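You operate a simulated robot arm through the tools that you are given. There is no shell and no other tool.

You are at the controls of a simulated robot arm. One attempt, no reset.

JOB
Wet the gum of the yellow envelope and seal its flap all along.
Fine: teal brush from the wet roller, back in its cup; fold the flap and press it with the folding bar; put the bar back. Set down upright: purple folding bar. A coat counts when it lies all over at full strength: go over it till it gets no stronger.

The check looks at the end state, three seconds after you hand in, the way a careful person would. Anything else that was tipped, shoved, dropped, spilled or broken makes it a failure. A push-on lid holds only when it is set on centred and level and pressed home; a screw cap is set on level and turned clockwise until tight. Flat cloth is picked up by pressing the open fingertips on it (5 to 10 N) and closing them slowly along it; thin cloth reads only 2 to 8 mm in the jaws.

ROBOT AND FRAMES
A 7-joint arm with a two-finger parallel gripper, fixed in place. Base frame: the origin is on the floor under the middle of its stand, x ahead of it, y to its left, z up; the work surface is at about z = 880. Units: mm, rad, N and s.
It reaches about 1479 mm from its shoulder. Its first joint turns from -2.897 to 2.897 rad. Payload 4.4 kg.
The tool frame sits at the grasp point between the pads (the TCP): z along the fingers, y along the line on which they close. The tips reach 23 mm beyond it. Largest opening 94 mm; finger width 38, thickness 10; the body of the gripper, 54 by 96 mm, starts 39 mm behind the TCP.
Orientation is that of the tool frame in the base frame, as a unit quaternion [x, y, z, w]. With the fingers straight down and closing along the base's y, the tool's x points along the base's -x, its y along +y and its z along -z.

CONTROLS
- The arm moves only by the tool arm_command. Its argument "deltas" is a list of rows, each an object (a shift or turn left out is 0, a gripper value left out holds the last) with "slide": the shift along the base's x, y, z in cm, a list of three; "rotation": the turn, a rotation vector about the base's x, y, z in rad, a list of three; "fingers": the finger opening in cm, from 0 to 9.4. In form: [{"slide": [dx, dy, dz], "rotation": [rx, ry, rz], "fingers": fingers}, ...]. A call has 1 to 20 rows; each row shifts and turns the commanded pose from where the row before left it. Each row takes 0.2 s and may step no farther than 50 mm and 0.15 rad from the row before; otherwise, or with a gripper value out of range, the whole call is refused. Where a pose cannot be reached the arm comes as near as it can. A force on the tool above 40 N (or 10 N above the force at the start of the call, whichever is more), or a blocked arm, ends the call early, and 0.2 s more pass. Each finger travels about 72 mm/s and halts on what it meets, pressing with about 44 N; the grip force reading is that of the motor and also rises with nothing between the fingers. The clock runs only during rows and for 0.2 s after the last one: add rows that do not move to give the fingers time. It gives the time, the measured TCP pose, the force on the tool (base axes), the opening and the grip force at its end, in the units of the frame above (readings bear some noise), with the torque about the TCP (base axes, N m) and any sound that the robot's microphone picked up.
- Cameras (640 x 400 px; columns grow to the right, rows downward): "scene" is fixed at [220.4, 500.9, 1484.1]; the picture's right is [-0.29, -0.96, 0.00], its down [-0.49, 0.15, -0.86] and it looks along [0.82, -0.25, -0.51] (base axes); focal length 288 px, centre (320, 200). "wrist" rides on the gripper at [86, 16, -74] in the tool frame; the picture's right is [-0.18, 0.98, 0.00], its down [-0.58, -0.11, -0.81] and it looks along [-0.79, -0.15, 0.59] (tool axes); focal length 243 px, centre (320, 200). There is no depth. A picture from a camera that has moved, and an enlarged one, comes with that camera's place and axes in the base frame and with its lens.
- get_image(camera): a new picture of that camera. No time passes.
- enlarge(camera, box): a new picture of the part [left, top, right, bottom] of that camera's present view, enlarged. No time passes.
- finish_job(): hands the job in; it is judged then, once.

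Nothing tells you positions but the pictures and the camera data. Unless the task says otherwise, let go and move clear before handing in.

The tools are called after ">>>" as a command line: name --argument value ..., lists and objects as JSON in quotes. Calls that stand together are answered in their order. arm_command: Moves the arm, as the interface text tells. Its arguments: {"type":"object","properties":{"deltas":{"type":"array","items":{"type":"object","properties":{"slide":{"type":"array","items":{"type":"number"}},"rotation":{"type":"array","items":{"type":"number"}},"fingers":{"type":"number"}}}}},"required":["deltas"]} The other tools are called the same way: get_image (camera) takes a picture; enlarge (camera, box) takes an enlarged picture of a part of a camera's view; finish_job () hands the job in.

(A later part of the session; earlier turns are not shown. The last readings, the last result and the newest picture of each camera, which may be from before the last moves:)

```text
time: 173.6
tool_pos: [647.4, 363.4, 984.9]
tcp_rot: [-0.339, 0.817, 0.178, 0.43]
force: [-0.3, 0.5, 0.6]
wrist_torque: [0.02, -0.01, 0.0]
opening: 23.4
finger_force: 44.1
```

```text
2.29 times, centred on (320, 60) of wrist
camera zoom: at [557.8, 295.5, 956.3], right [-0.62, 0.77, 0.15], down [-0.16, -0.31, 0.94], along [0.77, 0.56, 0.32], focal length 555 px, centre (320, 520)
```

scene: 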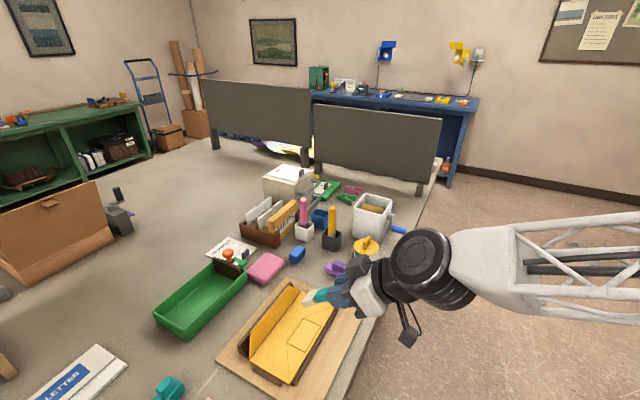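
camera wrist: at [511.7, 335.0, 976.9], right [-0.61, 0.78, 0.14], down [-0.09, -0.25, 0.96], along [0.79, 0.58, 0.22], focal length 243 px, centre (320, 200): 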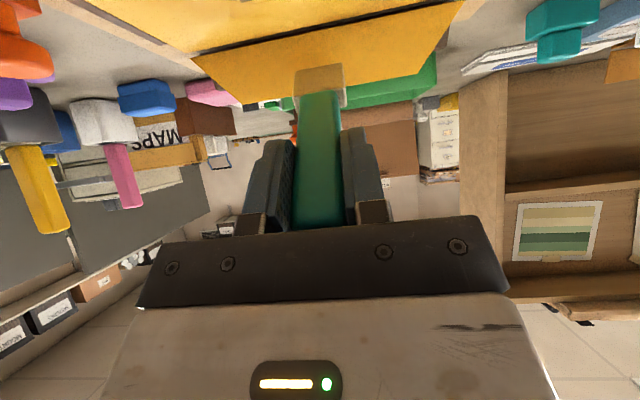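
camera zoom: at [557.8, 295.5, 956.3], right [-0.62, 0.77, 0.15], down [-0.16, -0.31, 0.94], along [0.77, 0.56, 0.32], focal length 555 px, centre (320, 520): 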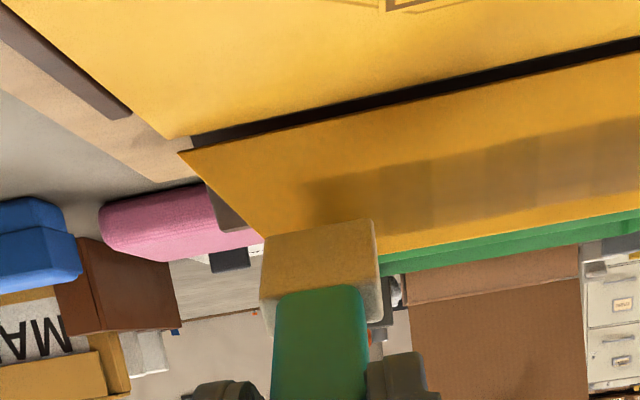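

>>> arm_command --deltas '[{"slide": [0.576, 0.576, -0.655]}, {"slide": [0.576, 0.576, -0.655]}, {"slide": [0.2, -0.2, 0]}, {"slide": [0.2, -0.2, 0]}, {}, {}, {"slide": [-0.2, 0.2, 0]}, {"slide": [-0.2, 0.2, 0]}, {"slide": [-0.2, 0.2, 0]}, {"slide": [-0.2, 0.2, 0]}, {"slide": [-0.2, 0.2, 0]}, {"slide": [-0.2, 0.2, 0]}, {"slide": [-0.2, 0.2, 0]}, {"slide": [-0.2, 0.2, 0]}, {"slide": [-0.2, 0.2, 0]}, {"slide": [-0.2, 0.2, 0]}, {"slide": [-0.2, 0.2, 0]}, {"slide": [-0.2, 0.2, 0]}, {"slide": [-0.2, 0.2, 0]}, {"slide": [-0.2, 0.2, 0]}]'

>>> enlarge --camera "wrist" --box '[180, 0, 460, 120]'

>>> arm_command --deltas '[{"slide": [-0.2, 0.2, 0]}, {"slide": [-0.2, 0.2, 0]}, {"slide": [-0.2, 0.2, 0]}, {"slide": [-0.2, 0.2, 0]}, {"slide": [-0.2, 0.2, 0]}, {"slide": [-0.2, 0.2, 0]}, {"slide": [-0.2, 0.2, 0]}, {"slide": [-0.2, 0.2, 0]}, {"slide": [-0.2, 0.2, 0]}, {"slide": [-0.2, 0.2, 0]}, {"slide": [-0.2, 0.2, 0]}, {"slide": [-0.2, 0.2, 0]}, {"slide": [-0.2, 0.2, 0]}, {"slide": [-0.2, 0.2, 0]}, {"slide": [-0.2, 0.2, 0]}, {"slide": [-0.2, 0.2, 0]}, {"slide": [-0.2, 0.2, 0]}, {"slide": [-0.2, 0.2, 0]}, {"slide": [-0.2, 0.2, 0]}, {"slide": [-0.2, 0.2, 0]}]'

>>> arm_command --deltas '[{"slide": [-0.2, 0.2, 0]}, {"slide": [-0.2, 0.2, 0]}, {"slide": [-0.2, 0.2, 0]}, {"slide": [-0.2, 0.2, 0]}, {"slide": [-0.2, 0.2, 0]}, {"slide": [-0.2, 0.2, 0]}, {"slide": [-0.2, 0.2, 0]}, {"slide": [-0.2, 0.2, 0]}, {"slide": [-0.2, 0.2, 0]}, {"slide": [-0.2, 0.2, 0]}, {"slide": [-0.2, 0.2, 0]}, {"slide": [-0.2, 0.2, 0]}, {"slide": [-0.2, 0.2, 0]}, {"slide": [-0.2, 0.2, 0]}, {}, {}]'

>>> enlarge --camera "scene" --box '[265, 282, 325, 332]'

>>> enlarge --camera "wrist" --box '[180, 0, 460, 120]'

```text
time: 177.8
tool_pos: [635.0, 398.0, 971.3]
tcp_rot: [-0.339, 0.818, 0.178, 0.43]
force: [-1.0, -0.4, -0.9]
wrist_torque: [-0.02, 0.01, 0.01]
opening: 23.4
finger_force: 43.7
```

```text
2.29 times, centred on (320, 60) of wrist
camera zoom: at [545.8, 330.4, 943.0], right [-0.62, 0.77, 0.15], down [-0.16, -0.31, 0.94], along [0.77, 0.56, 0.32], focal length 555 px, centre (320, 520)
```

zoom: 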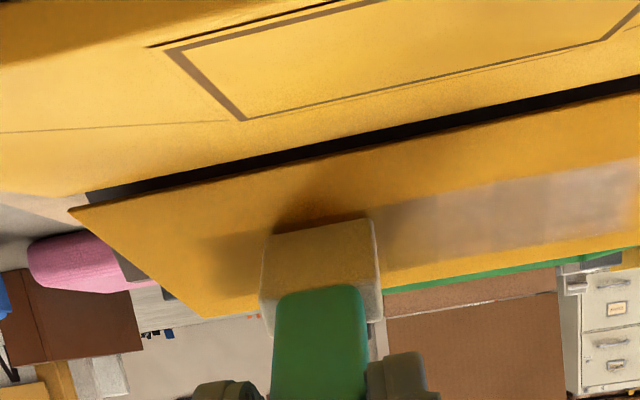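

```text
time: 182.0
tool_pos: [593.9, 437.0, 971.8]
tcp_rot: [-0.339, 0.817, 0.178, 0.43]
force: [0.1, -0.2, 0.1]
wrist_torque: [0.0, 0.04, -0.01]
opening: 23.3
finger_force: 43.9
```

```text
time: 185.4
tool_pos: [566.9, 465.4, 972.4]
tcp_rot: [-0.339, 0.818, 0.178, 0.431]
force: [0.3, -0.3, -1.0]
wrist_torque: [-0.01, 0.04, 0.02]
opening: 23.2
finger_force: 44.3
```

```text
8.00 times, centred on (295, 307) of scene
camera zoom: at [220.4, 500.9, 1484.1], right [-0.29, -0.96, 0.0], down [-0.49, 0.15, -0.86], along [0.82, -0.25, -0.51], focal length 2304 px, centre (520, -656)
```

zoom: 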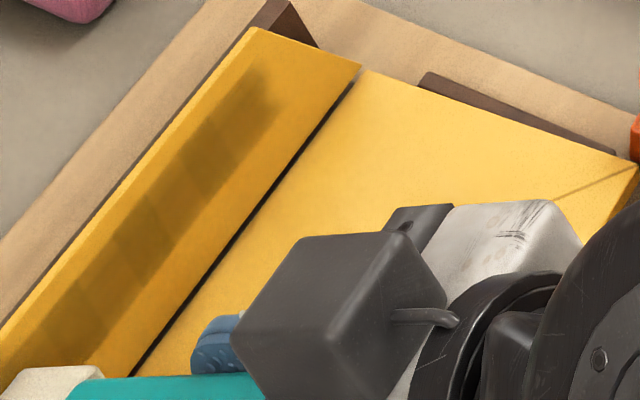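

```text
2.29 times, centred on (320, 60) of wrist
camera zoom: at [477.4, 398.1, 943.4], right [-0.62, 0.77, 0.15], down [-0.16, -0.31, 0.94], along [0.77, 0.56, 0.32], focal length 555 px, centre (320, 520)
```

zoom: 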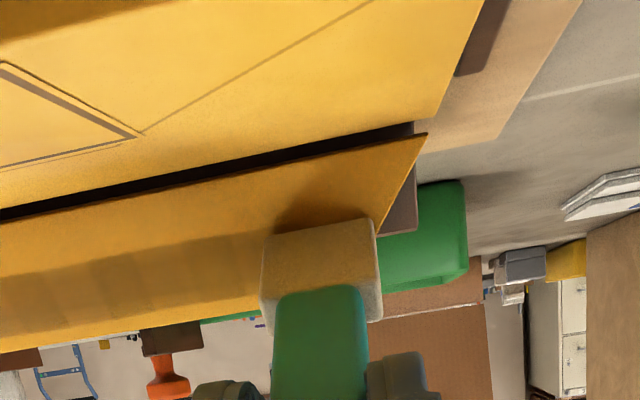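

>>> arm_command --deltas '[{"slide": [0.2, -0.2, 0]}, {"slide": [0.2, -0.2, 0]}, {"slide": [0.2, -0.2, 0]}, {"slide": [0.2, -0.2, 0]}, {"slide": [0.2, -0.2, 0]}, {"slide": [0.2, -0.2, 0]}, {"slide": [0.2, -0.2, 0]}, {"slide": [0.2, -0.2, 0]}, {"slide": [0.2, -0.2, 0]}, {"slide": [0.2, -0.2, 0]}, {"slide": [0.2, -0.2, 0]}, {"slide": [0.2, -0.2, 0]}, {"slide": [0.2, -0.2, 0]}, {"slide": [0.2, -0.2, 0]}, {"slide": [0.2, -0.2, 0]}, {"slide": [0.2, -0.2, 0]}, {"slide": [0.2, -0.2, 0]}, {"slide": [0.2, -0.2, 0]}, {"slide": [0.2, -0.2, 0]}, {"slide": [0.2, -0.2, 0]}]'

>>> arm_command --deltas '[{"slide": [0.2, -0.2, 0]}, {"slide": [0.2, -0.2, 0]}, {"slide": [0.2, -0.2, 0]}, {"slide": [0.2, -0.2, 0]}, {"slide": [0.2, -0.2, 0]}, {"slide": [0.2, -0.2, 0]}, {"slide": [0.2, -0.2, 0]}, {"slide": [0.2, -0.2, 0]}, {"slide": [0.2, -0.2, 0]}, {"slide": [0.2, -0.2, 0]}, {"slide": [0.2, -0.2, 0]}, {"slide": [0.2, -0.2, 0]}, {"slide": [0.2, -0.2, 0]}, {"slide": [0.2, -0.2, 0]}, {"slide": [0.2, -0.2, 0]}, {"slide": [0.2, -0.2, 0]}, {"slide": [0.2, -0.2, 0]}, {"slide": [0.2, -0.2, 0]}, {"slide": [0.2, -0.2, 0]}, {"slide": [0.2, -0.2, 0]}]'

>>> arm_command --deltas '[{"slide": [0.2, -0.2, 0]}, {"slide": [0.2, -0.2, 0]}, {"slide": [0.2, -0.2, 0]}, {"slide": [0.2, -0.2, 0]}, {"slide": [0.2, -0.2, 0]}, {"slide": [0.2, -0.2, 0]}, {"slide": [0.2, -0.2, 0]}, {"slide": [0.2, -0.2, 0]}, {}, {"slide": [-0.6, -0.6, 0.7]}, {"slide": [-1.7, -1.7, 2.5]}, {"slide": [-1, -1, 4]}, {"slide": [-2, 2, 4]}, {"slide": [-1.415, 2.43, -3.855]}, {"slide": [-1.415, 2.43, -3.855]}, {}]'

>>> enlarge --camera "wrist" --box '[180, 0, 460, 110]'

>>> enlarge --camera "wrist" --box '[180, 10, 330, 100]'

>>> enlarge --camera "wrist" --box '[290, 10, 440, 100]'

```text
time: 189.6
tool_pos: [606.6, 425.8, 972.5]
tcp_rot: [-0.339, 0.818, 0.178, 0.43]
force: [-0.8, -0.9, 0.4]
wrist_torque: [0.0, 0.0, 0.03]
opening: 23.4
finger_force: 43.9
```

```text
time: 193.8
tool_pos: [647.0, 386.1, 972.0]
tcp_rot: [-0.339, 0.817, 0.178, 0.43]
force: [-1.4, 0.2, -0.3]
wrist_torque: [0.01, 0.01, -0.01]
opening: 23.2
finger_force: 43.9
```

```text
time: 197.2
tool_pos: [581.6, 405.6, 1008.9]
tcp_rot: [-0.338, 0.818, 0.178, 0.43]
force: [0.2, 0.2, 0.0]
wrist_torque: [-0.02, 0.05, 0.0]
opening: 23.2
finger_force: 43.8
```

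```text
2.29 times, centred on (320, 55) of wrist
camera zoom: at [492.3, 337.8, 979.8], right [-0.62, 0.77, 0.15], down [-0.16, -0.31, 0.94], along [0.77, 0.56, 0.32], focal length 555 px, centre (320, 531)
```

zoom: 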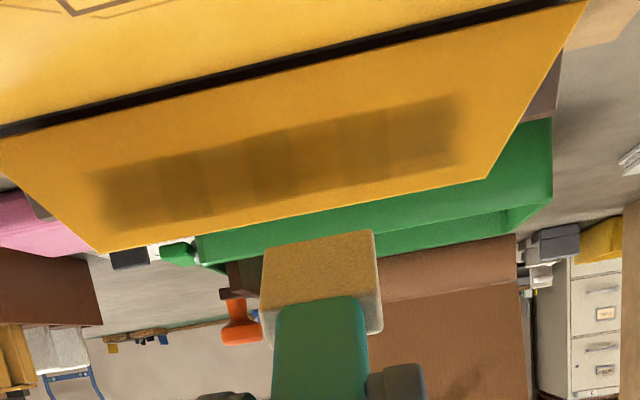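

```text
4.27 times, centred on (255, 55) of wrist
camera zoom: at [492.3, 337.8, 979.8], right [-0.62, 0.77, 0.15], down [-0.16, -0.31, 0.94], along [0.77, 0.56, 0.32], focal length 1035 px, centre (597, 819)
```

zoom: 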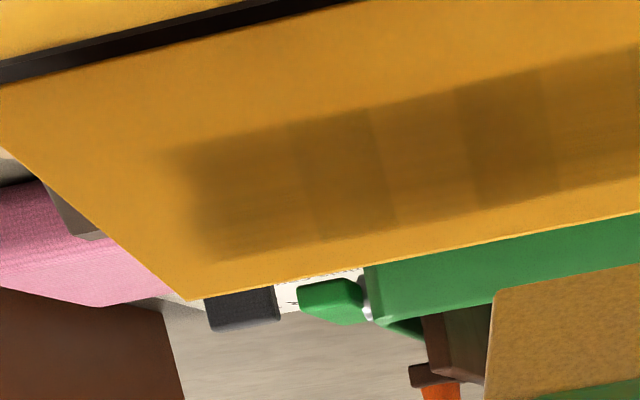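

```text
4.27 times, centred on (365, 55) of wrist
camera zoom: at [492.3, 337.8, 979.8], right [-0.62, 0.77, 0.15], down [-0.16, -0.31, 0.94], along [0.77, 0.56, 0.32], focal length 1035 px, centre (128, 819)
```

zoom: 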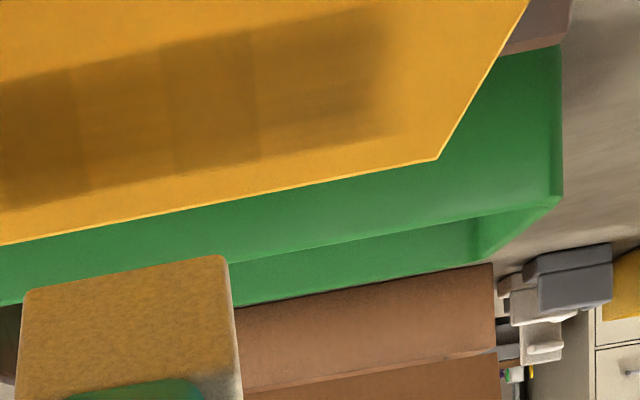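

The band looks the same as before this last round, so it is at full strength along its whole length. Now I'll take the brush back above its blue cup, high over the neighbours.

>>> arm_command --deltas '[{"slide": [-1, -1, 4.4]}, {"slide": [-1, -1, 4.4]}, {"slide": [4.155, -1.189, 0.78], "rotation": [-0.06234, 0.06234, 0]}, {"slide": [4.155, -1.189, 0.78], "rotation": [-0.06234, 0.06234, 0]}, {"slide": [4.155, -1.189, 0.78], "rotation": [-0.06234, 0.06234, 0]}, {"slide": [4.155, -1.189, 0.78], "rotation": [-0.06234, 0.06234, 0]}, {"slide": [4.155, -1.189, 0.78], "rotation": [-0.06234, 0.06234, 0]}, {"slide": [4.155, -1.189, 0.78], "rotation": [-0.06234, 0.06234, 0]}, {"slide": [4.155, -1.189, 0.78], "rotation": [-0.06234, 0.06234, 0]}, {"slide": [4.155, -1.189, 0.78], "rotation": [-0.06234, 0.06234, 0]}, {"slide": [4.155, -1.189, 0.78], "rotation": [-0.06234, 0.06234, 0]}, {"slide": [4.155, -1.189, 0.78], "rotation": [-0.06234, 0.06234, 0]}, {"slide": [4.16, -1.189, 0.78], "rotation": [-0.06234, 0.06234, 0]}, {}]'

>>> get_image --camera "wrist"

>>> enlarge --camera "scene" --box '[250, 110, 390, 240]'

>>> enlarge --camera "scene" --box '[240, 275, 340, 365]'

```text
time: 200.2
tool_pos: [1018.5, 253.5, 1180.3]
tcp_rot: [-0.383, 0.924, 0.0, -0.001]
force: [-1.0, -1.1, -0.5]
wrist_torque: [-0.02, 0.05, -0.01]
opening: 23.2
finger_force: 43.2
```

```text
taken
camera wrist: at [945.9, 203.9, 1254.7], right [-0.56, 0.83, 0.0], down [0.49, 0.34, 0.81], along [0.66, 0.45, -0.59], focal length 243 px, centre (320, 200)
```

wrist: 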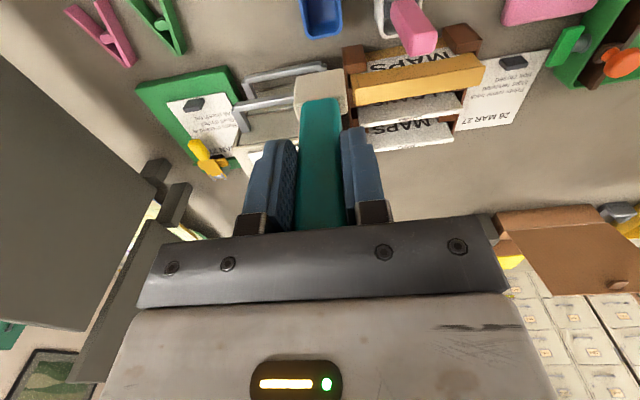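

```text
3.08 times, centred on (320, 175) of scene
camera zoom: at [220.4, 500.9, 1484.1], right [-0.29, -0.96, 0.0], down [-0.49, 0.15, -0.86], along [0.82, -0.25, -0.51], focal length 886 px, centre (320, 277)
```

zoom: 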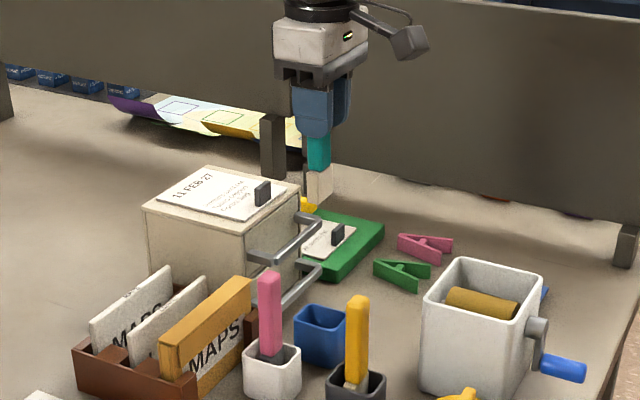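

```text
4.44 times, centred on (290, 320) of scene
camera zoom: at [220.4, 500.9, 1484.1], right [-0.29, -0.96, 0.0], down [-0.49, 0.15, -0.86], along [0.82, -0.25, -0.51], focal length 1280 px, centre (453, -333)
```

zoom: 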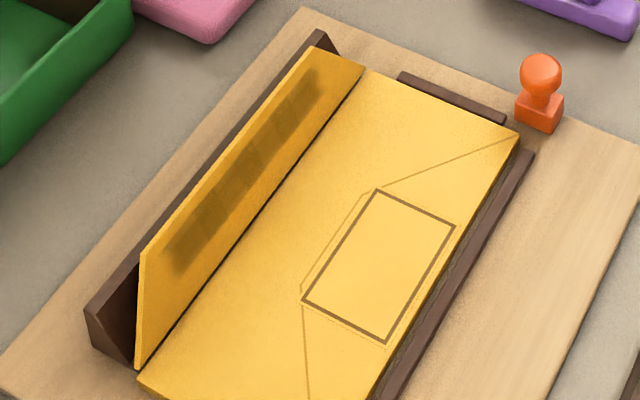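

>>> enlarge --camera "wrist" --box '[270, 40, 370, 140]'

>>> enlarge --camera "wrist" --box '[260, 0, 380, 90]'

>>> enlarge --camera "scene" --box '[290, 130, 350, 190]'

```text
4.00 times, centred on (320, 90) of wrist
camera zoom: at [945.9, 203.9, 1254.7], right [-0.56, 0.83, 0.0], down [0.49, 0.34, 0.81], along [0.66, 0.45, -0.59], focal length 970 px, centre (320, 640)
```

zoom: 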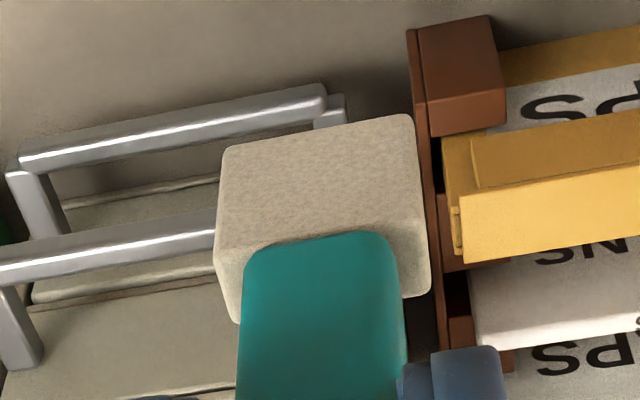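

```text
4.44 times, centred on (320, 45) of wrist
camera zoom: at [945.9, 203.9, 1254.7], right [-0.56, 0.83, 0.0], down [0.49, 0.34, 0.81], along [0.66, 0.45, -0.59], focal length 1078 px, centre (320, 889)
```

zoom: 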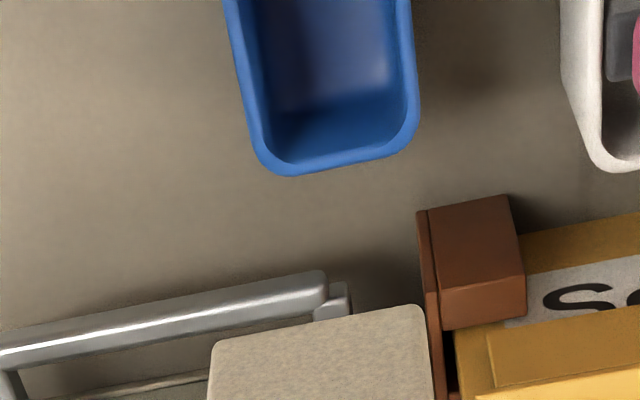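

```text
6.67 times, centred on (320, 160) of scene
camera zoom: at [220.4, 500.9, 1484.1], right [-0.29, -0.96, 0.0], down [-0.49, 0.15, -0.86], along [0.82, -0.25, -0.51], focal length 1920 px, centre (320, 467)
```

zoom: 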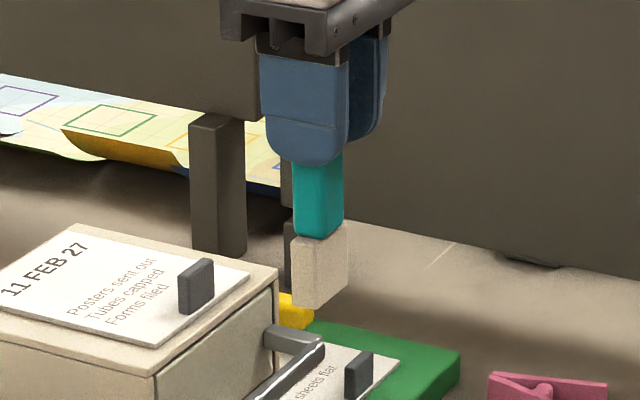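

>>> arm_command --deltas '[{"rotation": [-0.024, 0.024, 0]}, {"slide": [0, 0, -4]}, {"slide": [0, 0, -4.5]}, {"slide": [0, 0, -4.5]}, {}]'

>>> enlarge --camera "wrist" --box '[260, 20, 380, 120]'

>>> enlarge --camera "scene" --box '[285, 170, 355, 240]'

```text
time: 201.4
tool_pos: [1017.1, 256.1, 1051.8]
tcp_rot: [-0.382, 0.924, -0.007, -0.016]
force: [1.1, -0.2, -0.9]
wrist_torque: [0.04, 0.01, 0.0]
opening: 23.3
finger_force: 44.2
```

```text
4.00 times, centred on (320, 70) of wrist
camera zoom: at [947.6, 207.4, 1128.6], right [-0.57, 0.82, -0.01], down [0.51, 0.35, 0.79], along [0.65, 0.44, -0.62], focal length 970 px, centre (320, 720)
```

zoom: 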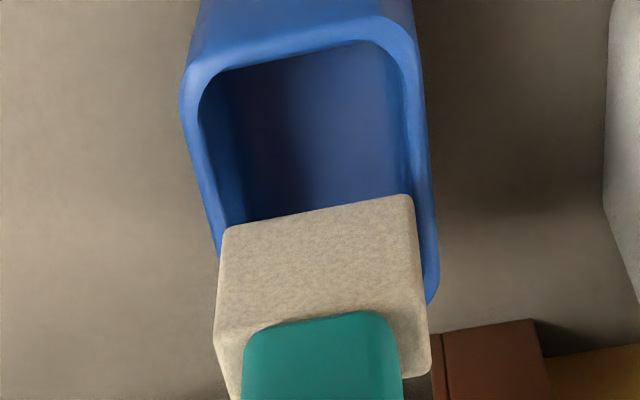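

```text
5.71 times, centred on (320, 205) of scene
camera zoom: at [220.4, 500.9, 1484.1], right [-0.29, -0.96, 0.0], down [-0.49, 0.15, -0.86], along [0.82, -0.25, -0.51], focal length 1645 px, centre (320, 171)
```

zoom: 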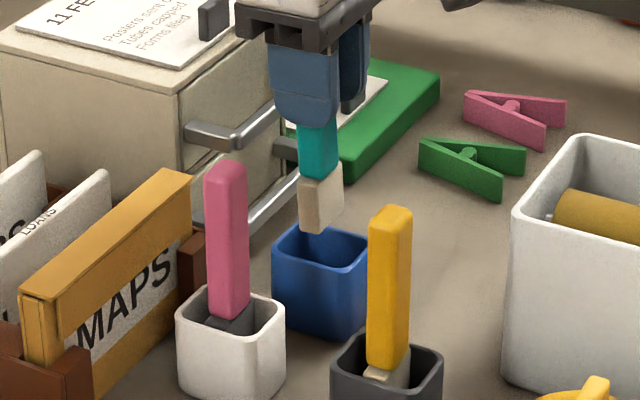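

>>> arm_command --deltas '[{"slide": [0, 0, -1.2]}, {"slide": [0, 0, -1.2]}, {"slide": [0, 0, -1.2]}, {}]'

>>> enlarge --camera "wrist" --box '[260, 20, 380, 120]'

>>> enlarge --camera "scene" --box '[285, 170, 355, 240]'

```text
time: 202.4
tool_pos: [1018.4, 254.5, 1016.0]
tcp_rot: [-0.382, 0.924, -0.007, -0.016]
force: [0.2, -0.3, -0.2]
wrist_torque: [-0.02, -0.02, -0.02]
opening: 23.4
finger_force: 43.4
```

```text
4.00 times, centred on (320, 70) of wrist
camera zoom: at [947.9, 206.5, 1093.5], right [-0.57, 0.82, -0.01], down [0.51, 0.35, 0.79], along [0.65, 0.44, -0.62], focal length 970 px, centre (320, 720)
```

zoom: 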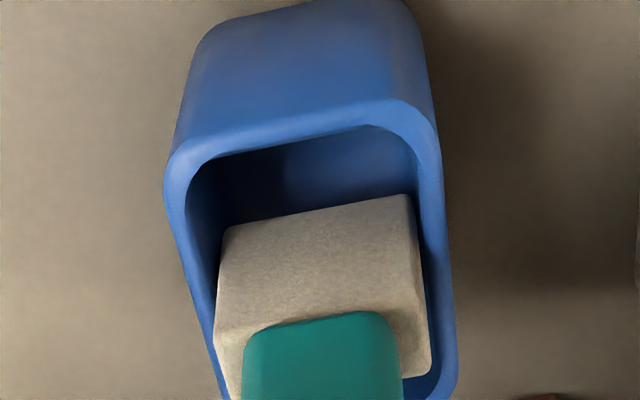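

```text
5.71 times, centred on (320, 205) of scene
camera zoom: at [220.4, 500.9, 1484.1], right [-0.29, -0.96, 0.0], down [-0.49, 0.15, -0.86], along [0.82, -0.25, -0.51], focal length 1645 px, centre (320, 171)
```

zoom: 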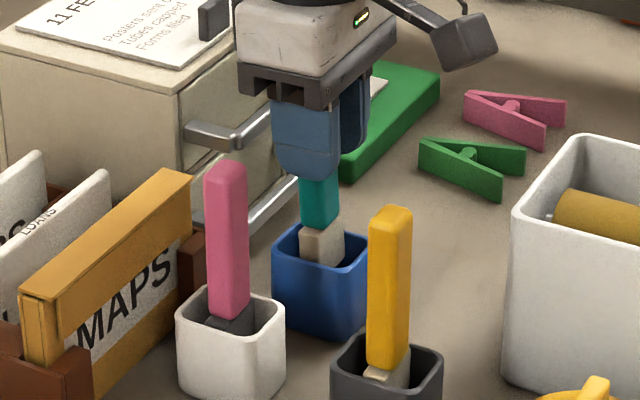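

>>> arm_command --deltas '[{"slide": [0, 0, -0.5]}, {"slide": [0, 0, -0.5]}, {"slide": [0, 0, -0.2]}, {}]'

>>> arm_command --deltas '[{"slide": [0, 0, -0.15]}, {}]'

```text
time: 203.4
tool_pos: [1018.3, 253.9, 1003.3]
tcp_rot: [-0.382, 0.924, -0.007, -0.016]
force: [0.4, 0.3, -0.9]
wrist_torque: [0.03, -0.01, -0.02]
opening: 23.1
finger_force: 43.6
```

```text
time: 204.0
tool_pos: [1018.0, 253.9, 1002.2]
tcp_rot: [-0.383, 0.924, -0.007, -0.017]
force: [0.3, 0.4, -0.6]
wrist_torque: [0.0, -0.01, 0.02]
opening: 23.4
finger_force: 43.8
```

>>> arm_command --deltas '[{"slide": [0, 0, -0.1]}, {"slide": [0, 0, -0.1]}, {}]'

>>> arm_command --deltas '[{"slide": [0, 0, -0.1]}, {"slide": [0, 0, -0.1]}, {}]'

>>> enlarge --camera "scene" --box '[285, 170, 355, 240]'

```text
time: 204.8
tool_pos: [1019.5, 255.5, 1000.2]
tcp_rot: [-0.383, 0.924, -0.007, -0.016]
force: [0.5, -0.8, 3.4]
wrist_torque: [-0.03, 0.0, -0.02]
opening: 23.5
finger_force: 43.9
```

```text
time: 205.6
tool_pos: [1019.1, 254.8, 1000.2]
tcp_rot: [-0.383, 0.924, -0.007, -0.015]
force: [-0.1, -0.7, 23.5]
wrist_torque: [0.04, -0.04, 0.02]
opening: 23.4
finger_force: 44.1
```

```text
5.71 times, centred on (320, 205) of scene
camera zoom: at [220.4, 500.9, 1484.1], right [-0.29, -0.96, 0.0], down [-0.49, 0.15, -0.86], along [0.82, -0.25, -0.51], focal length 1645 px, centre (320, 171)
```

zoom: 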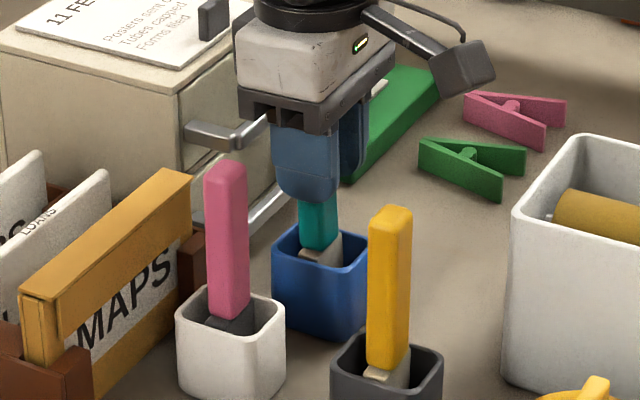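

Brush is seated on the cup floor; I'll ease the load off and release slowly.

>>> arm_command --deltas '[{"slide": [0, 0, 0.2]}, {}, {"fingers": 2.6}, {"fingers": 3.0}, {"fingers": 3.6}, {"fingers": 4.6}, {"fingers": 5.0}, {}, {}]'

>>> enlarge --camera "scene" --box '[285, 170, 355, 240]'

>>> get_image --camera "wrist"

```text
time: 207.6
tool_pos: [1019.0, 254.4, 1000.3]
tcp_rot: [-0.383, 0.924, -0.008, -0.016]
force: [0.4, -0.2, -0.1]
wrist_torque: [-0.01, -0.01, 0.0]
opening: 49.7
finger_force: 0.1
```

```text
5.71 times, centred on (320, 205) of scene
camera zoom: at [220.4, 500.9, 1484.1], right [-0.29, -0.96, 0.0], down [-0.49, 0.15, -0.86], along [0.82, -0.25, -0.51], focal length 1645 px, centre (320, 171)
```

zoom: 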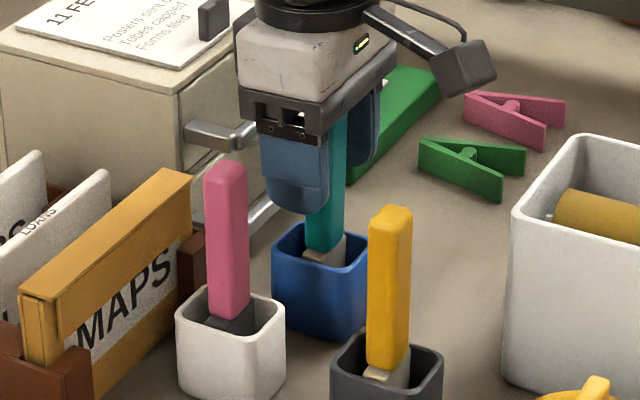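

```text
taken
camera wrist: at [948.6, 206.1, 1077.3], right [-0.57, 0.82, -0.01], down [0.51, 0.35, 0.79], along [0.65, 0.44, -0.62], focal length 243 px, centre (320, 200)
```

wrist: 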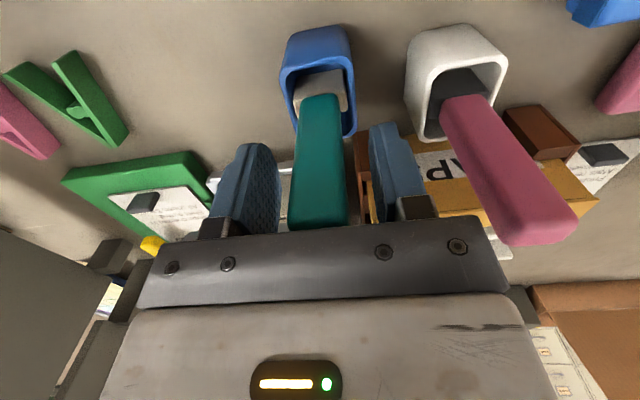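

>>> arm_command --deltas '[{"slide": [0, 0, 2]}, {"slide": [0, 0, 4]}, {"slide": [0, 0, 4.5]}, {"slide": [0, 0, 4], "rotation": [0.024, -0.024, 0]}, {}]'

>>> enlarge --camera "scene" --box '[285, 170, 355, 240]'

>>> enlarge --camera "wrist" --box '[240, 0, 440, 130]'

```text
time: 208.8
tool_pos: [1017.6, 253.3, 1146.3]
tcp_rot: [-0.382, 0.924, 0.0, 0.001]
force: [-0.4, 0.3, -0.5]
wrist_torque: [0.04, 0.01, -0.01]
opening: 50.2
finger_force: 0.1
```

```text
5.71 times, centred on (320, 205) of scene
camera zoom: at [220.4, 500.9, 1484.1], right [-0.29, -0.96, 0.0], down [-0.49, 0.15, -0.86], along [0.82, -0.25, -0.51], focal length 1645 px, centre (320, 171)
```

zoom: 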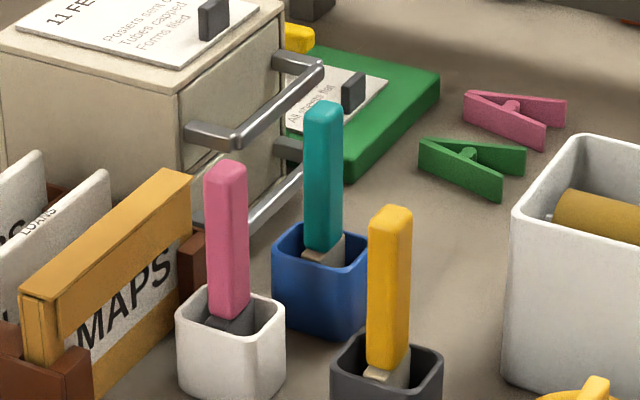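

```text
3.08 times, centred on (340, 65) of wrist
camera zoom: at [945.9, 203.3, 1219.9], right [-0.57, 0.82, 0.0], down [0.49, 0.33, 0.81], along [0.67, 0.46, -0.59], focal length 746 px, centre (258, 615)
```

zoom: 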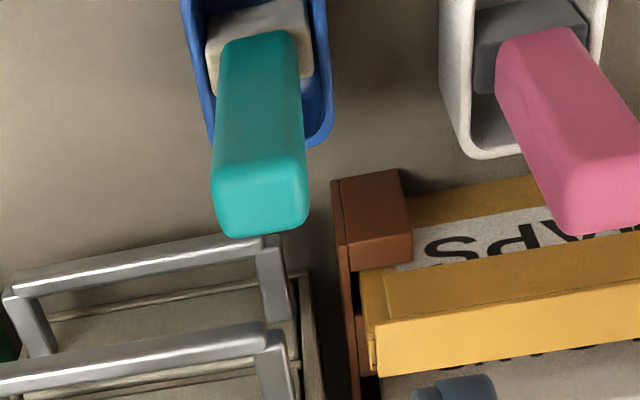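

The teal brush is back upright in its cup. Next I'll go look closely at the purple folding bar.

>>> arm_command --deltas '[{"slide": [-4.25, -0.33, 0]}, {"slide": [-4.25, -0.33, 0]}, {"slide": [-4.25, -0.33, 0]}, {"slide": [-4.25, -0.33, -0.6]}, {"slide": [-4.25, -0.33, -1]}, {"slide": [-4.25, -0.33, -1]}, {"slide": [-4.2, -0.32, -1.2]}, {}]'

>>> get_image --camera "wrist"

>>> enlarge --camera "wrist" --box '[230, 10, 410, 140]'

>>> get_image --camera "scene"

```text
time: 210.6
tool_pos: [722.1, 228.3, 1106.5]
tcp_rot: [-0.383, 0.924, 0.0, 0.0]
force: [-0.2, 0.9, -0.8]
wrist_torque: [-0.01, 0.04, -0.01]
opening: 50.0
finger_force: 0.1
```

```text
taken
camera wrist: at [650.4, 177.9, 1180.5], right [-0.57, 0.82, 0.0], down [0.49, 0.33, 0.81], along [0.66, 0.46, -0.59], focal length 243 px, centre (320, 200)
```

wrist: 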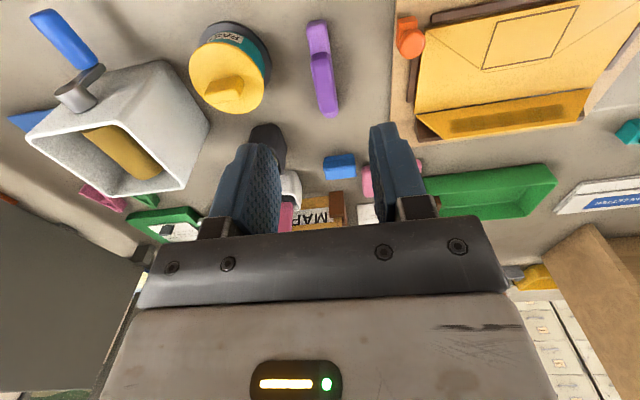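

```text
3.08 times, centred on (320, 75) of wrist
camera zoom: at [650.4, 177.9, 1180.5], right [-0.57, 0.82, 0.0], down [0.49, 0.33, 0.81], along [0.66, 0.46, -0.59], focal length 746 px, centre (320, 585)
```

zoom: 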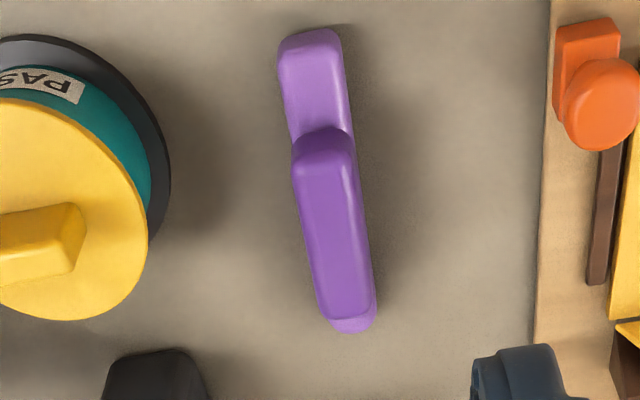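

```text
taken
```

scene: 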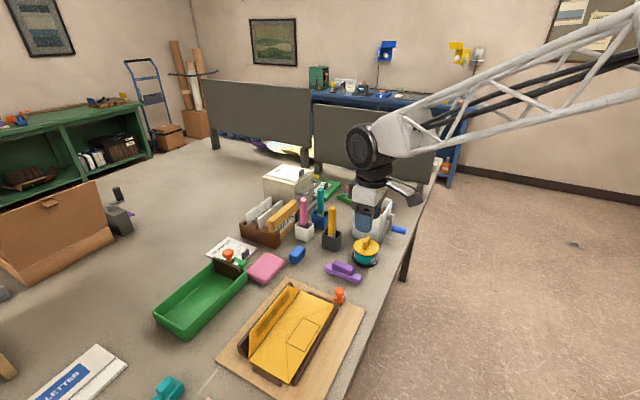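

>>> enlarge --camera "scene" --box '[315, 250, 375, 295]'

>>> enlarge --camera "wrist" --box '[290, 10, 360, 125]'

```text
8.89 times, centred on (345, 272) of scene
camera zoom: at [220.4, 500.9, 1484.1], right [-0.29, -0.96, 0.0], down [-0.49, 0.15, -0.86], along [0.82, -0.25, -0.51], focal length 2560 px, centre (98, -444)
```

zoom: 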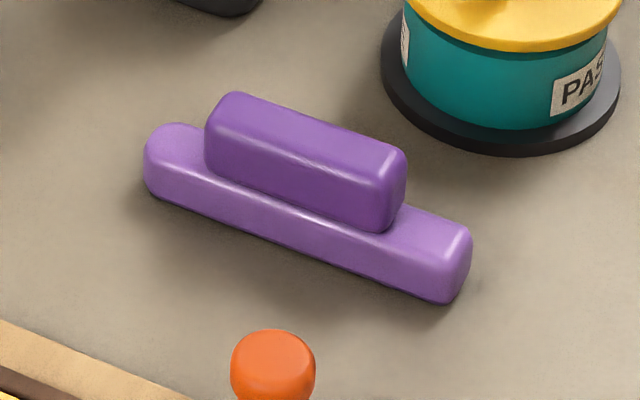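

```text
3.48 times, centred on (325, 68) of wrist
camera zoom: at [650.4, 177.9, 1180.5], right [-0.57, 0.82, 0.0], down [0.49, 0.33, 0.81], along [0.66, 0.46, -0.59], focal length 844 px, centre (303, 661)
```

zoom: 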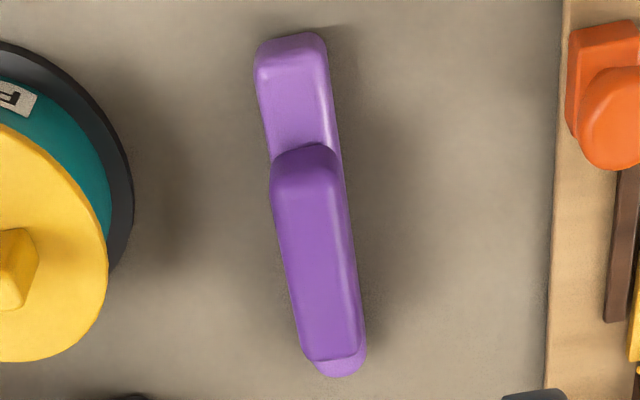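

>>> arm_command --deltas '[{"slide": [2.3, 1.7, -3.5]}, {"slide": [2.33, 1.66, -3.5]}, {"slide": [0, 0, -3]}, {}]'

>>> get_image --camera "wrist"

>>> enlarge --camera "scene" --box '[300, 220, 390, 290]'

```text
time: 211.6
tool_pos: [768.6, 264.4, 1007.3]
tcp_rot: [-0.383, 0.924, 0.001, 0.0]
force: [-0.4, 0.0, -0.9]
wrist_torque: [-0.01, 0.0, 0.01]
opening: 50.0
finger_force: 0.1
```

```text
taken
camera wrist: at [696.0, 213.7, 1082.1], right [-0.57, 0.82, 0.0], down [0.49, 0.33, 0.81], along [0.67, 0.46, -0.59], focal length 243 px, centre (320, 200)
```

wrist: 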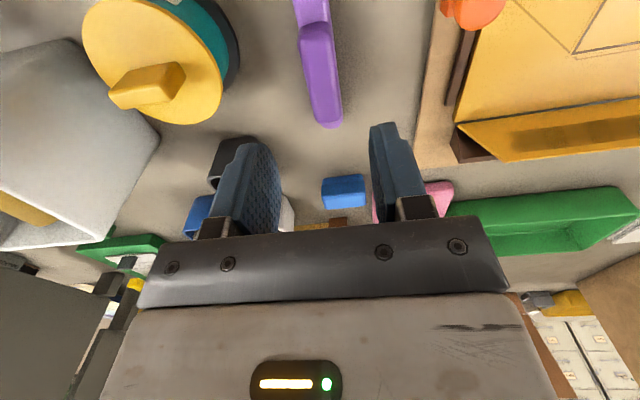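

```text
5.71 times, centred on (345, 255) of scene
camera zoom: at [220.4, 500.9, 1484.1], right [-0.29, -0.96, 0.0], down [-0.49, 0.15, -0.86], along [0.82, -0.25, -0.51], focal length 1645 px, centre (177, -114)
```

zoom: 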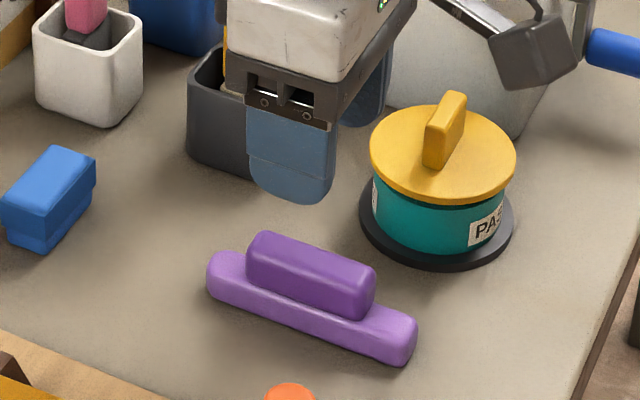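

>>> arm_command --deltas '[{"slide": [0, 0, -3.5]}, {"slide": [0, 0, -3]}, {}]'

>>> get_image --camera "wrist"

>>> enlarge --camera "scene" --box '[300, 220, 390, 290]'

```text
time: 212.4
tool_pos: [768.7, 264.1, 940.0]
tcp_rot: [-0.383, 0.924, 0.0, 0.001]
force: [0.0, 0.2, 0.3]
wrist_torque: [-0.02, 0.0, -0.05]
opening: 50.3
finger_force: 0.1
```

```text
taken
camera wrist: at [696.0, 213.7, 1015.4], right [-0.57, 0.82, 0.0], down [0.49, 0.33, 0.81], along [0.66, 0.46, -0.59], focal length 243 px, centre (320, 200)
```

wrist: 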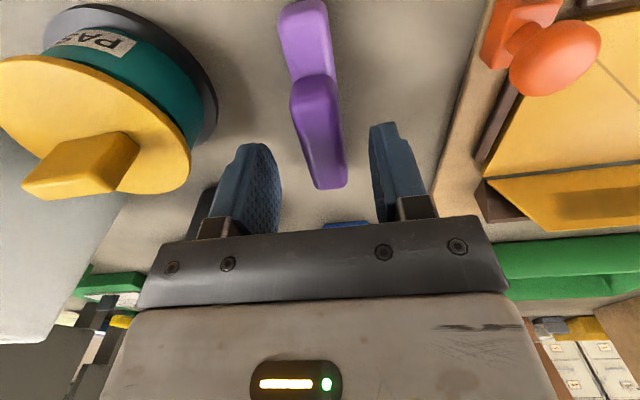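

```text
5.71 times, centred on (345, 255) of scene
camera zoom: at [220.4, 500.9, 1484.1], right [-0.29, -0.96, 0.0], down [-0.49, 0.15, -0.86], along [0.82, -0.25, -0.51], focal length 1645 px, centre (177, -114)
```

zoom: 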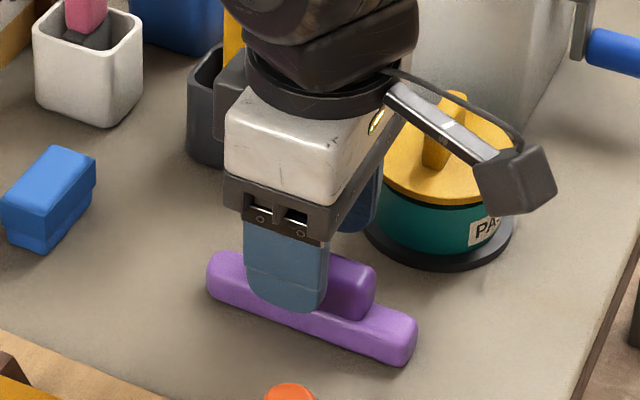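

>>> arm_command --deltas '[{"slide": [0, 0, -1.5]}, {}, {"fingers": 3.4}, {"fingers": 2.6}, {"fingers": 2.0}, {"fingers": 1.0}, {"fingers": 0.8}, {}, {}]'

>>> get_image --camera "wrist"

>>> enlarge --camera "scene" --box '[300, 220, 390, 290]'

```text
time: 214.4
tool_pos: [768.5, 264.5, 925.8]
tcp_rot: [-0.383, 0.924, 0.0, 0.0]
force: [-0.5, 0.7, 1.1]
wrist_torque: [-0.01, 0.02, -0.04]
opening: 21.4
finger_force: 44.3
```

```text
taken
camera wrist: at [695.7, 214.1, 1000.7], right [-0.57, 0.82, 0.0], down [0.49, 0.33, 0.81], along [0.67, 0.46, -0.59], focal length 243 px, centre (320, 200)
```

wrist: 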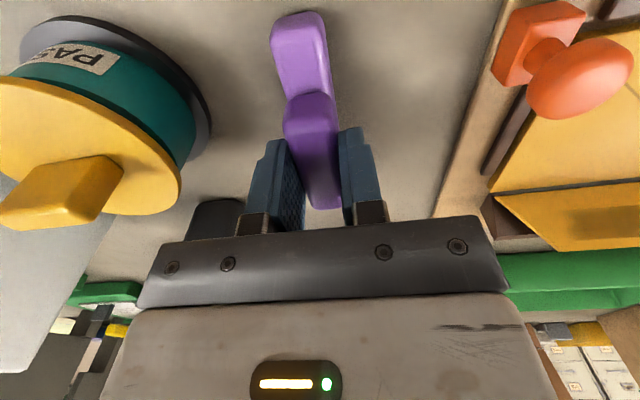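

```text
5.71 times, centred on (345, 255) of scene
camera zoom: at [220.4, 500.9, 1484.1], right [-0.29, -0.96, 0.0], down [-0.49, 0.15, -0.86], along [0.82, -0.25, -0.51], focal length 1645 px, centre (177, -114)
```

zoom: 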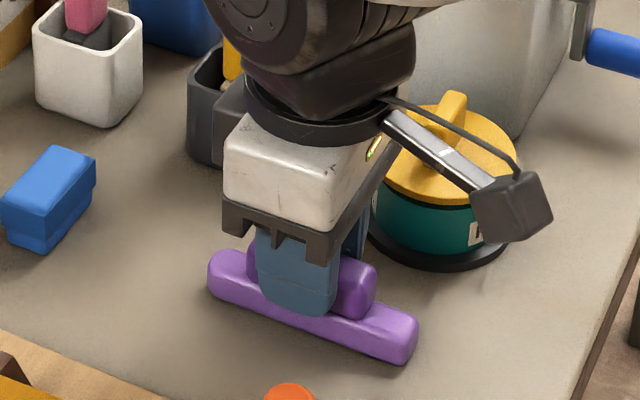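

The bar is gripped (21 mm handle). I'll lift it, carry it behind the flap and turn it 90° so it lies along the flap.

>>> arm_command --deltas '[{"slide": [0, 0, 2]}, {"slide": [0, 0, 5]}, {"slide": [0, 0, 5]}, {"slide": [-0.622, 1.934, 0], "rotation": [0, 0, -0.1309]}, {"slide": [-0.622, 1.934, 0], "rotation": [0, 0, -0.1309]}, {"slide": [-0.622, 1.934, 0], "rotation": [0, 0, -0.1309]}, {"slide": [-0.622, 1.934, 0], "rotation": [0, 0, -0.1309]}, {"slide": [-0.622, 1.934, 0], "rotation": [0, 0, -0.1309]}, {"slide": [-0.622, 1.934, 0], "rotation": [0, 0, -0.1309]}, {"slide": [-0.622, 1.934, 0], "rotation": [0, 0, -0.1309]}, {"slide": [-0.622, 1.934, 0], "rotation": [0, 0, -0.1309]}, {"slide": [-0.622, 1.934, 0], "rotation": [0, 0, -0.1309]}, {"slide": [-0.622, 1.934, 0], "rotation": [0, 0, -0.1309]}, {"slide": [-0.622, 1.934, 0], "rotation": [0, 0, -0.1309]}, {"slide": [-0.622, 1.934, 0], "rotation": [0, 0, -0.1309]}, {}]'

>>> get_image --camera "wrist"

>>> get_image --camera "scene"

```text
time: 217.8
tool_pos: [693.9, 495.7, 1046.1]
tcp_rot: [0.382, 0.924, -0.001, -0.001]
force: [-0.2, 0.6, -1.3]
wrist_torque: [0.0, 0.0, -0.04]
opening: 21.3
finger_force: 44.2
```

```text
taken
camera wrist: at [644.0, 568.1, 1121.0], right [0.83, 0.56, 0.0], down [0.33, -0.49, 0.81], along [0.45, -0.67, -0.59], focal length 243 px, centre (320, 200)
```

wrist: 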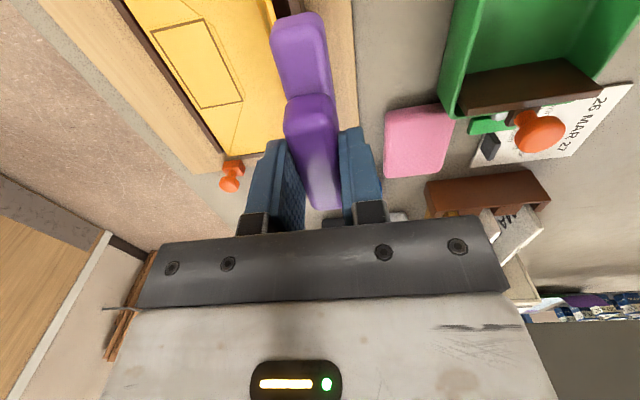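

```text
taken
```

scene: 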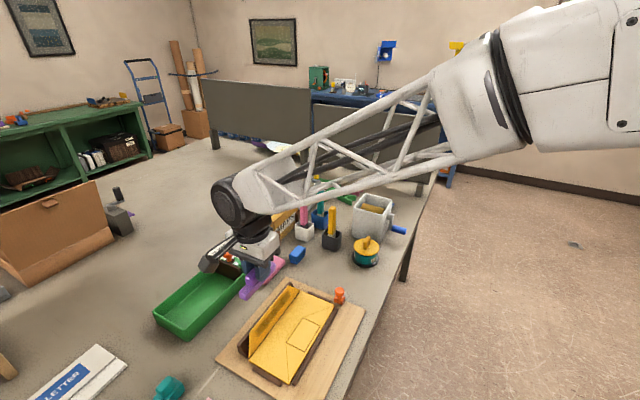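

>>> arm_command --deltas '[{"slide": [0, 0, -3.5]}, {"slide": [0, 0, -3]}, {}]'

>>> get_image --camera "wrist"

>>> enlarge --camera "scene" --box '[220, 240, 340, 360]'

```text
time: 218.6
tool_pos: [693.7, 494.6, 980.0]
tcp_rot: [0.383, 0.924, 0.0, 0.0]
force: [-0.3, 0.0, -0.8]
wrist_torque: [0.02, -0.02, 0.01]
opening: 21.1
finger_force: 43.8
```

```text
taken
camera wrist: at [644.3, 567.3, 1055.7], right [0.82, 0.57, 0.0], down [0.33, -0.49, 0.81], along [0.46, -0.66, -0.59], focal length 243 px, centre (320, 200)
```

wrist: 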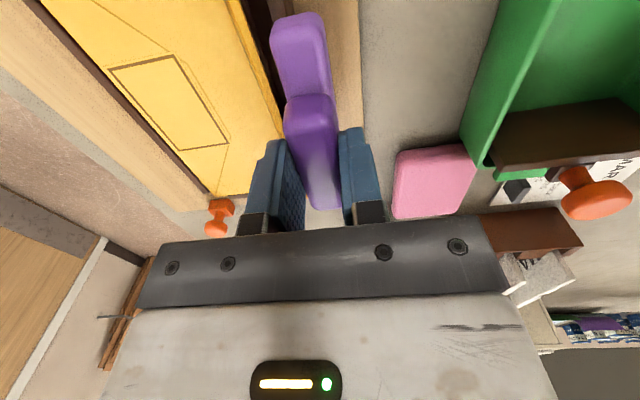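

```text
3.33 times, centred on (280, 300) of scene
camera zoom: at [220.4, 500.9, 1484.1], right [-0.29, -0.96, 0.0], down [-0.49, 0.15, -0.86], along [0.82, -0.25, -0.51], focal length 960 px, centre (453, -133)
```

zoom: 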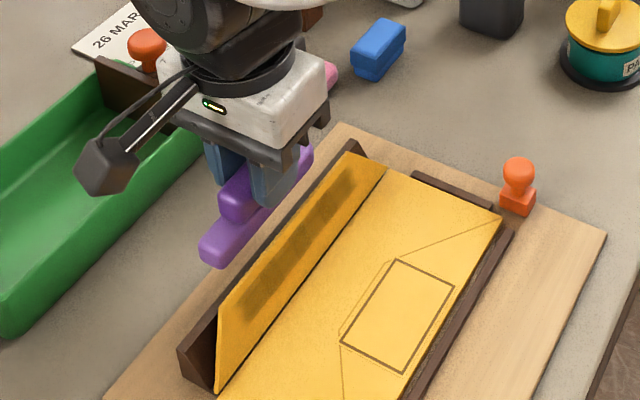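

>>> enlarge --camera "wrist" --box '[210, 0, 370, 110]'

>>> enlarge --camera "scene" --box '[255, 270, 325, 340]'

```text
3.64 times, centred on (290, 55) of wrist
camera zoom: at [644.3, 567.3, 1055.7], right [0.82, 0.57, 0.0], down [0.33, -0.49, 0.81], along [0.46, -0.66, -0.59], focal length 882 px, centre (429, 727)
```

zoom: 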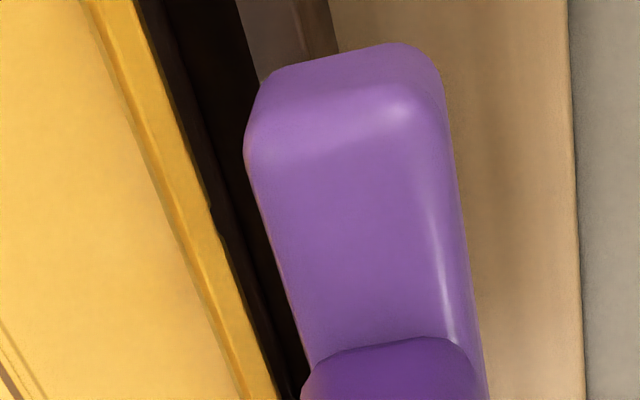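

```text
5.71 times, centred on (290, 305) of scene
camera zoom: at [220.4, 500.9, 1484.1], right [-0.29, -0.96, 0.0], down [-0.49, 0.15, -0.86], along [0.82, -0.25, -0.51], focal length 1645 px, centre (491, -400)
```

zoom: 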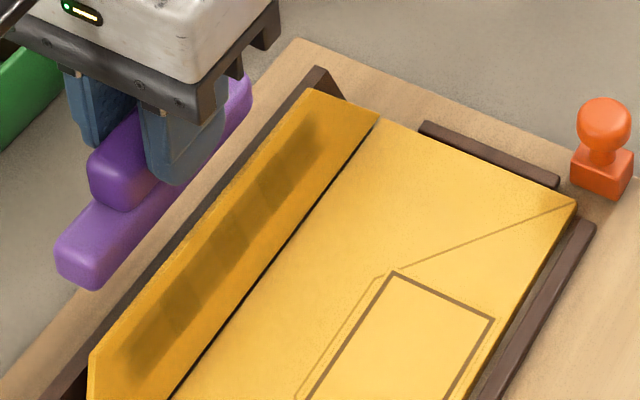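

>>> arm_command --deltas '[{"slide": [0, 0, -0.5]}, {"slide": [0, 0, -0.4]}, {}]'

>>> enlarge --camera "scene" --box '[230, 270, 330, 360]'

>>> enlarge --camera "wrist" --box '[210, 0, 370, 110]'

```text
time: 219.4
tool_pos: [694.2, 496.7, 971.3]
tcp_rot: [0.383, 0.924, 0.0, 0.0]
force: [-0.4, 0.1, -1.6]
wrist_torque: [0.01, 0.04, 0.03]
opening: 21.3
finger_force: 44.2
```

```text
4.44 times, centred on (280, 315) of scene
camera zoom: at [220.4, 500.9, 1484.1], right [-0.29, -0.96, 0.0], down [-0.49, 0.15, -0.86], along [0.82, -0.25, -0.51], focal length 1280 px, centre (498, -311)
```

zoom: 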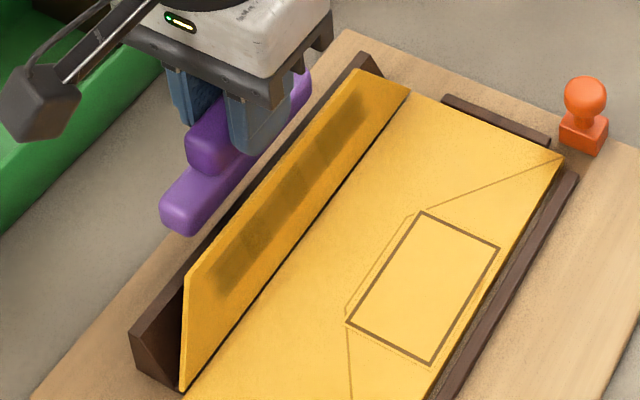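

```text
3.64 times, centred on (290, 55) of wrist
camera zoom: at [645.2, 567.8, 1046.4], right [0.82, 0.57, 0.0], down [0.33, -0.49, 0.81], along [0.46, -0.67, -0.59], focal length 882 px, centre (429, 727)
```

zoom: 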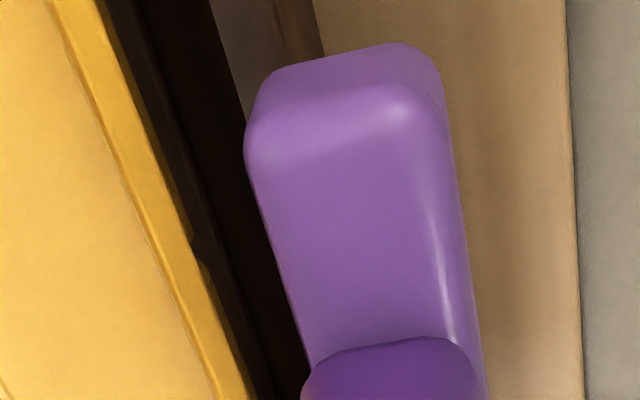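

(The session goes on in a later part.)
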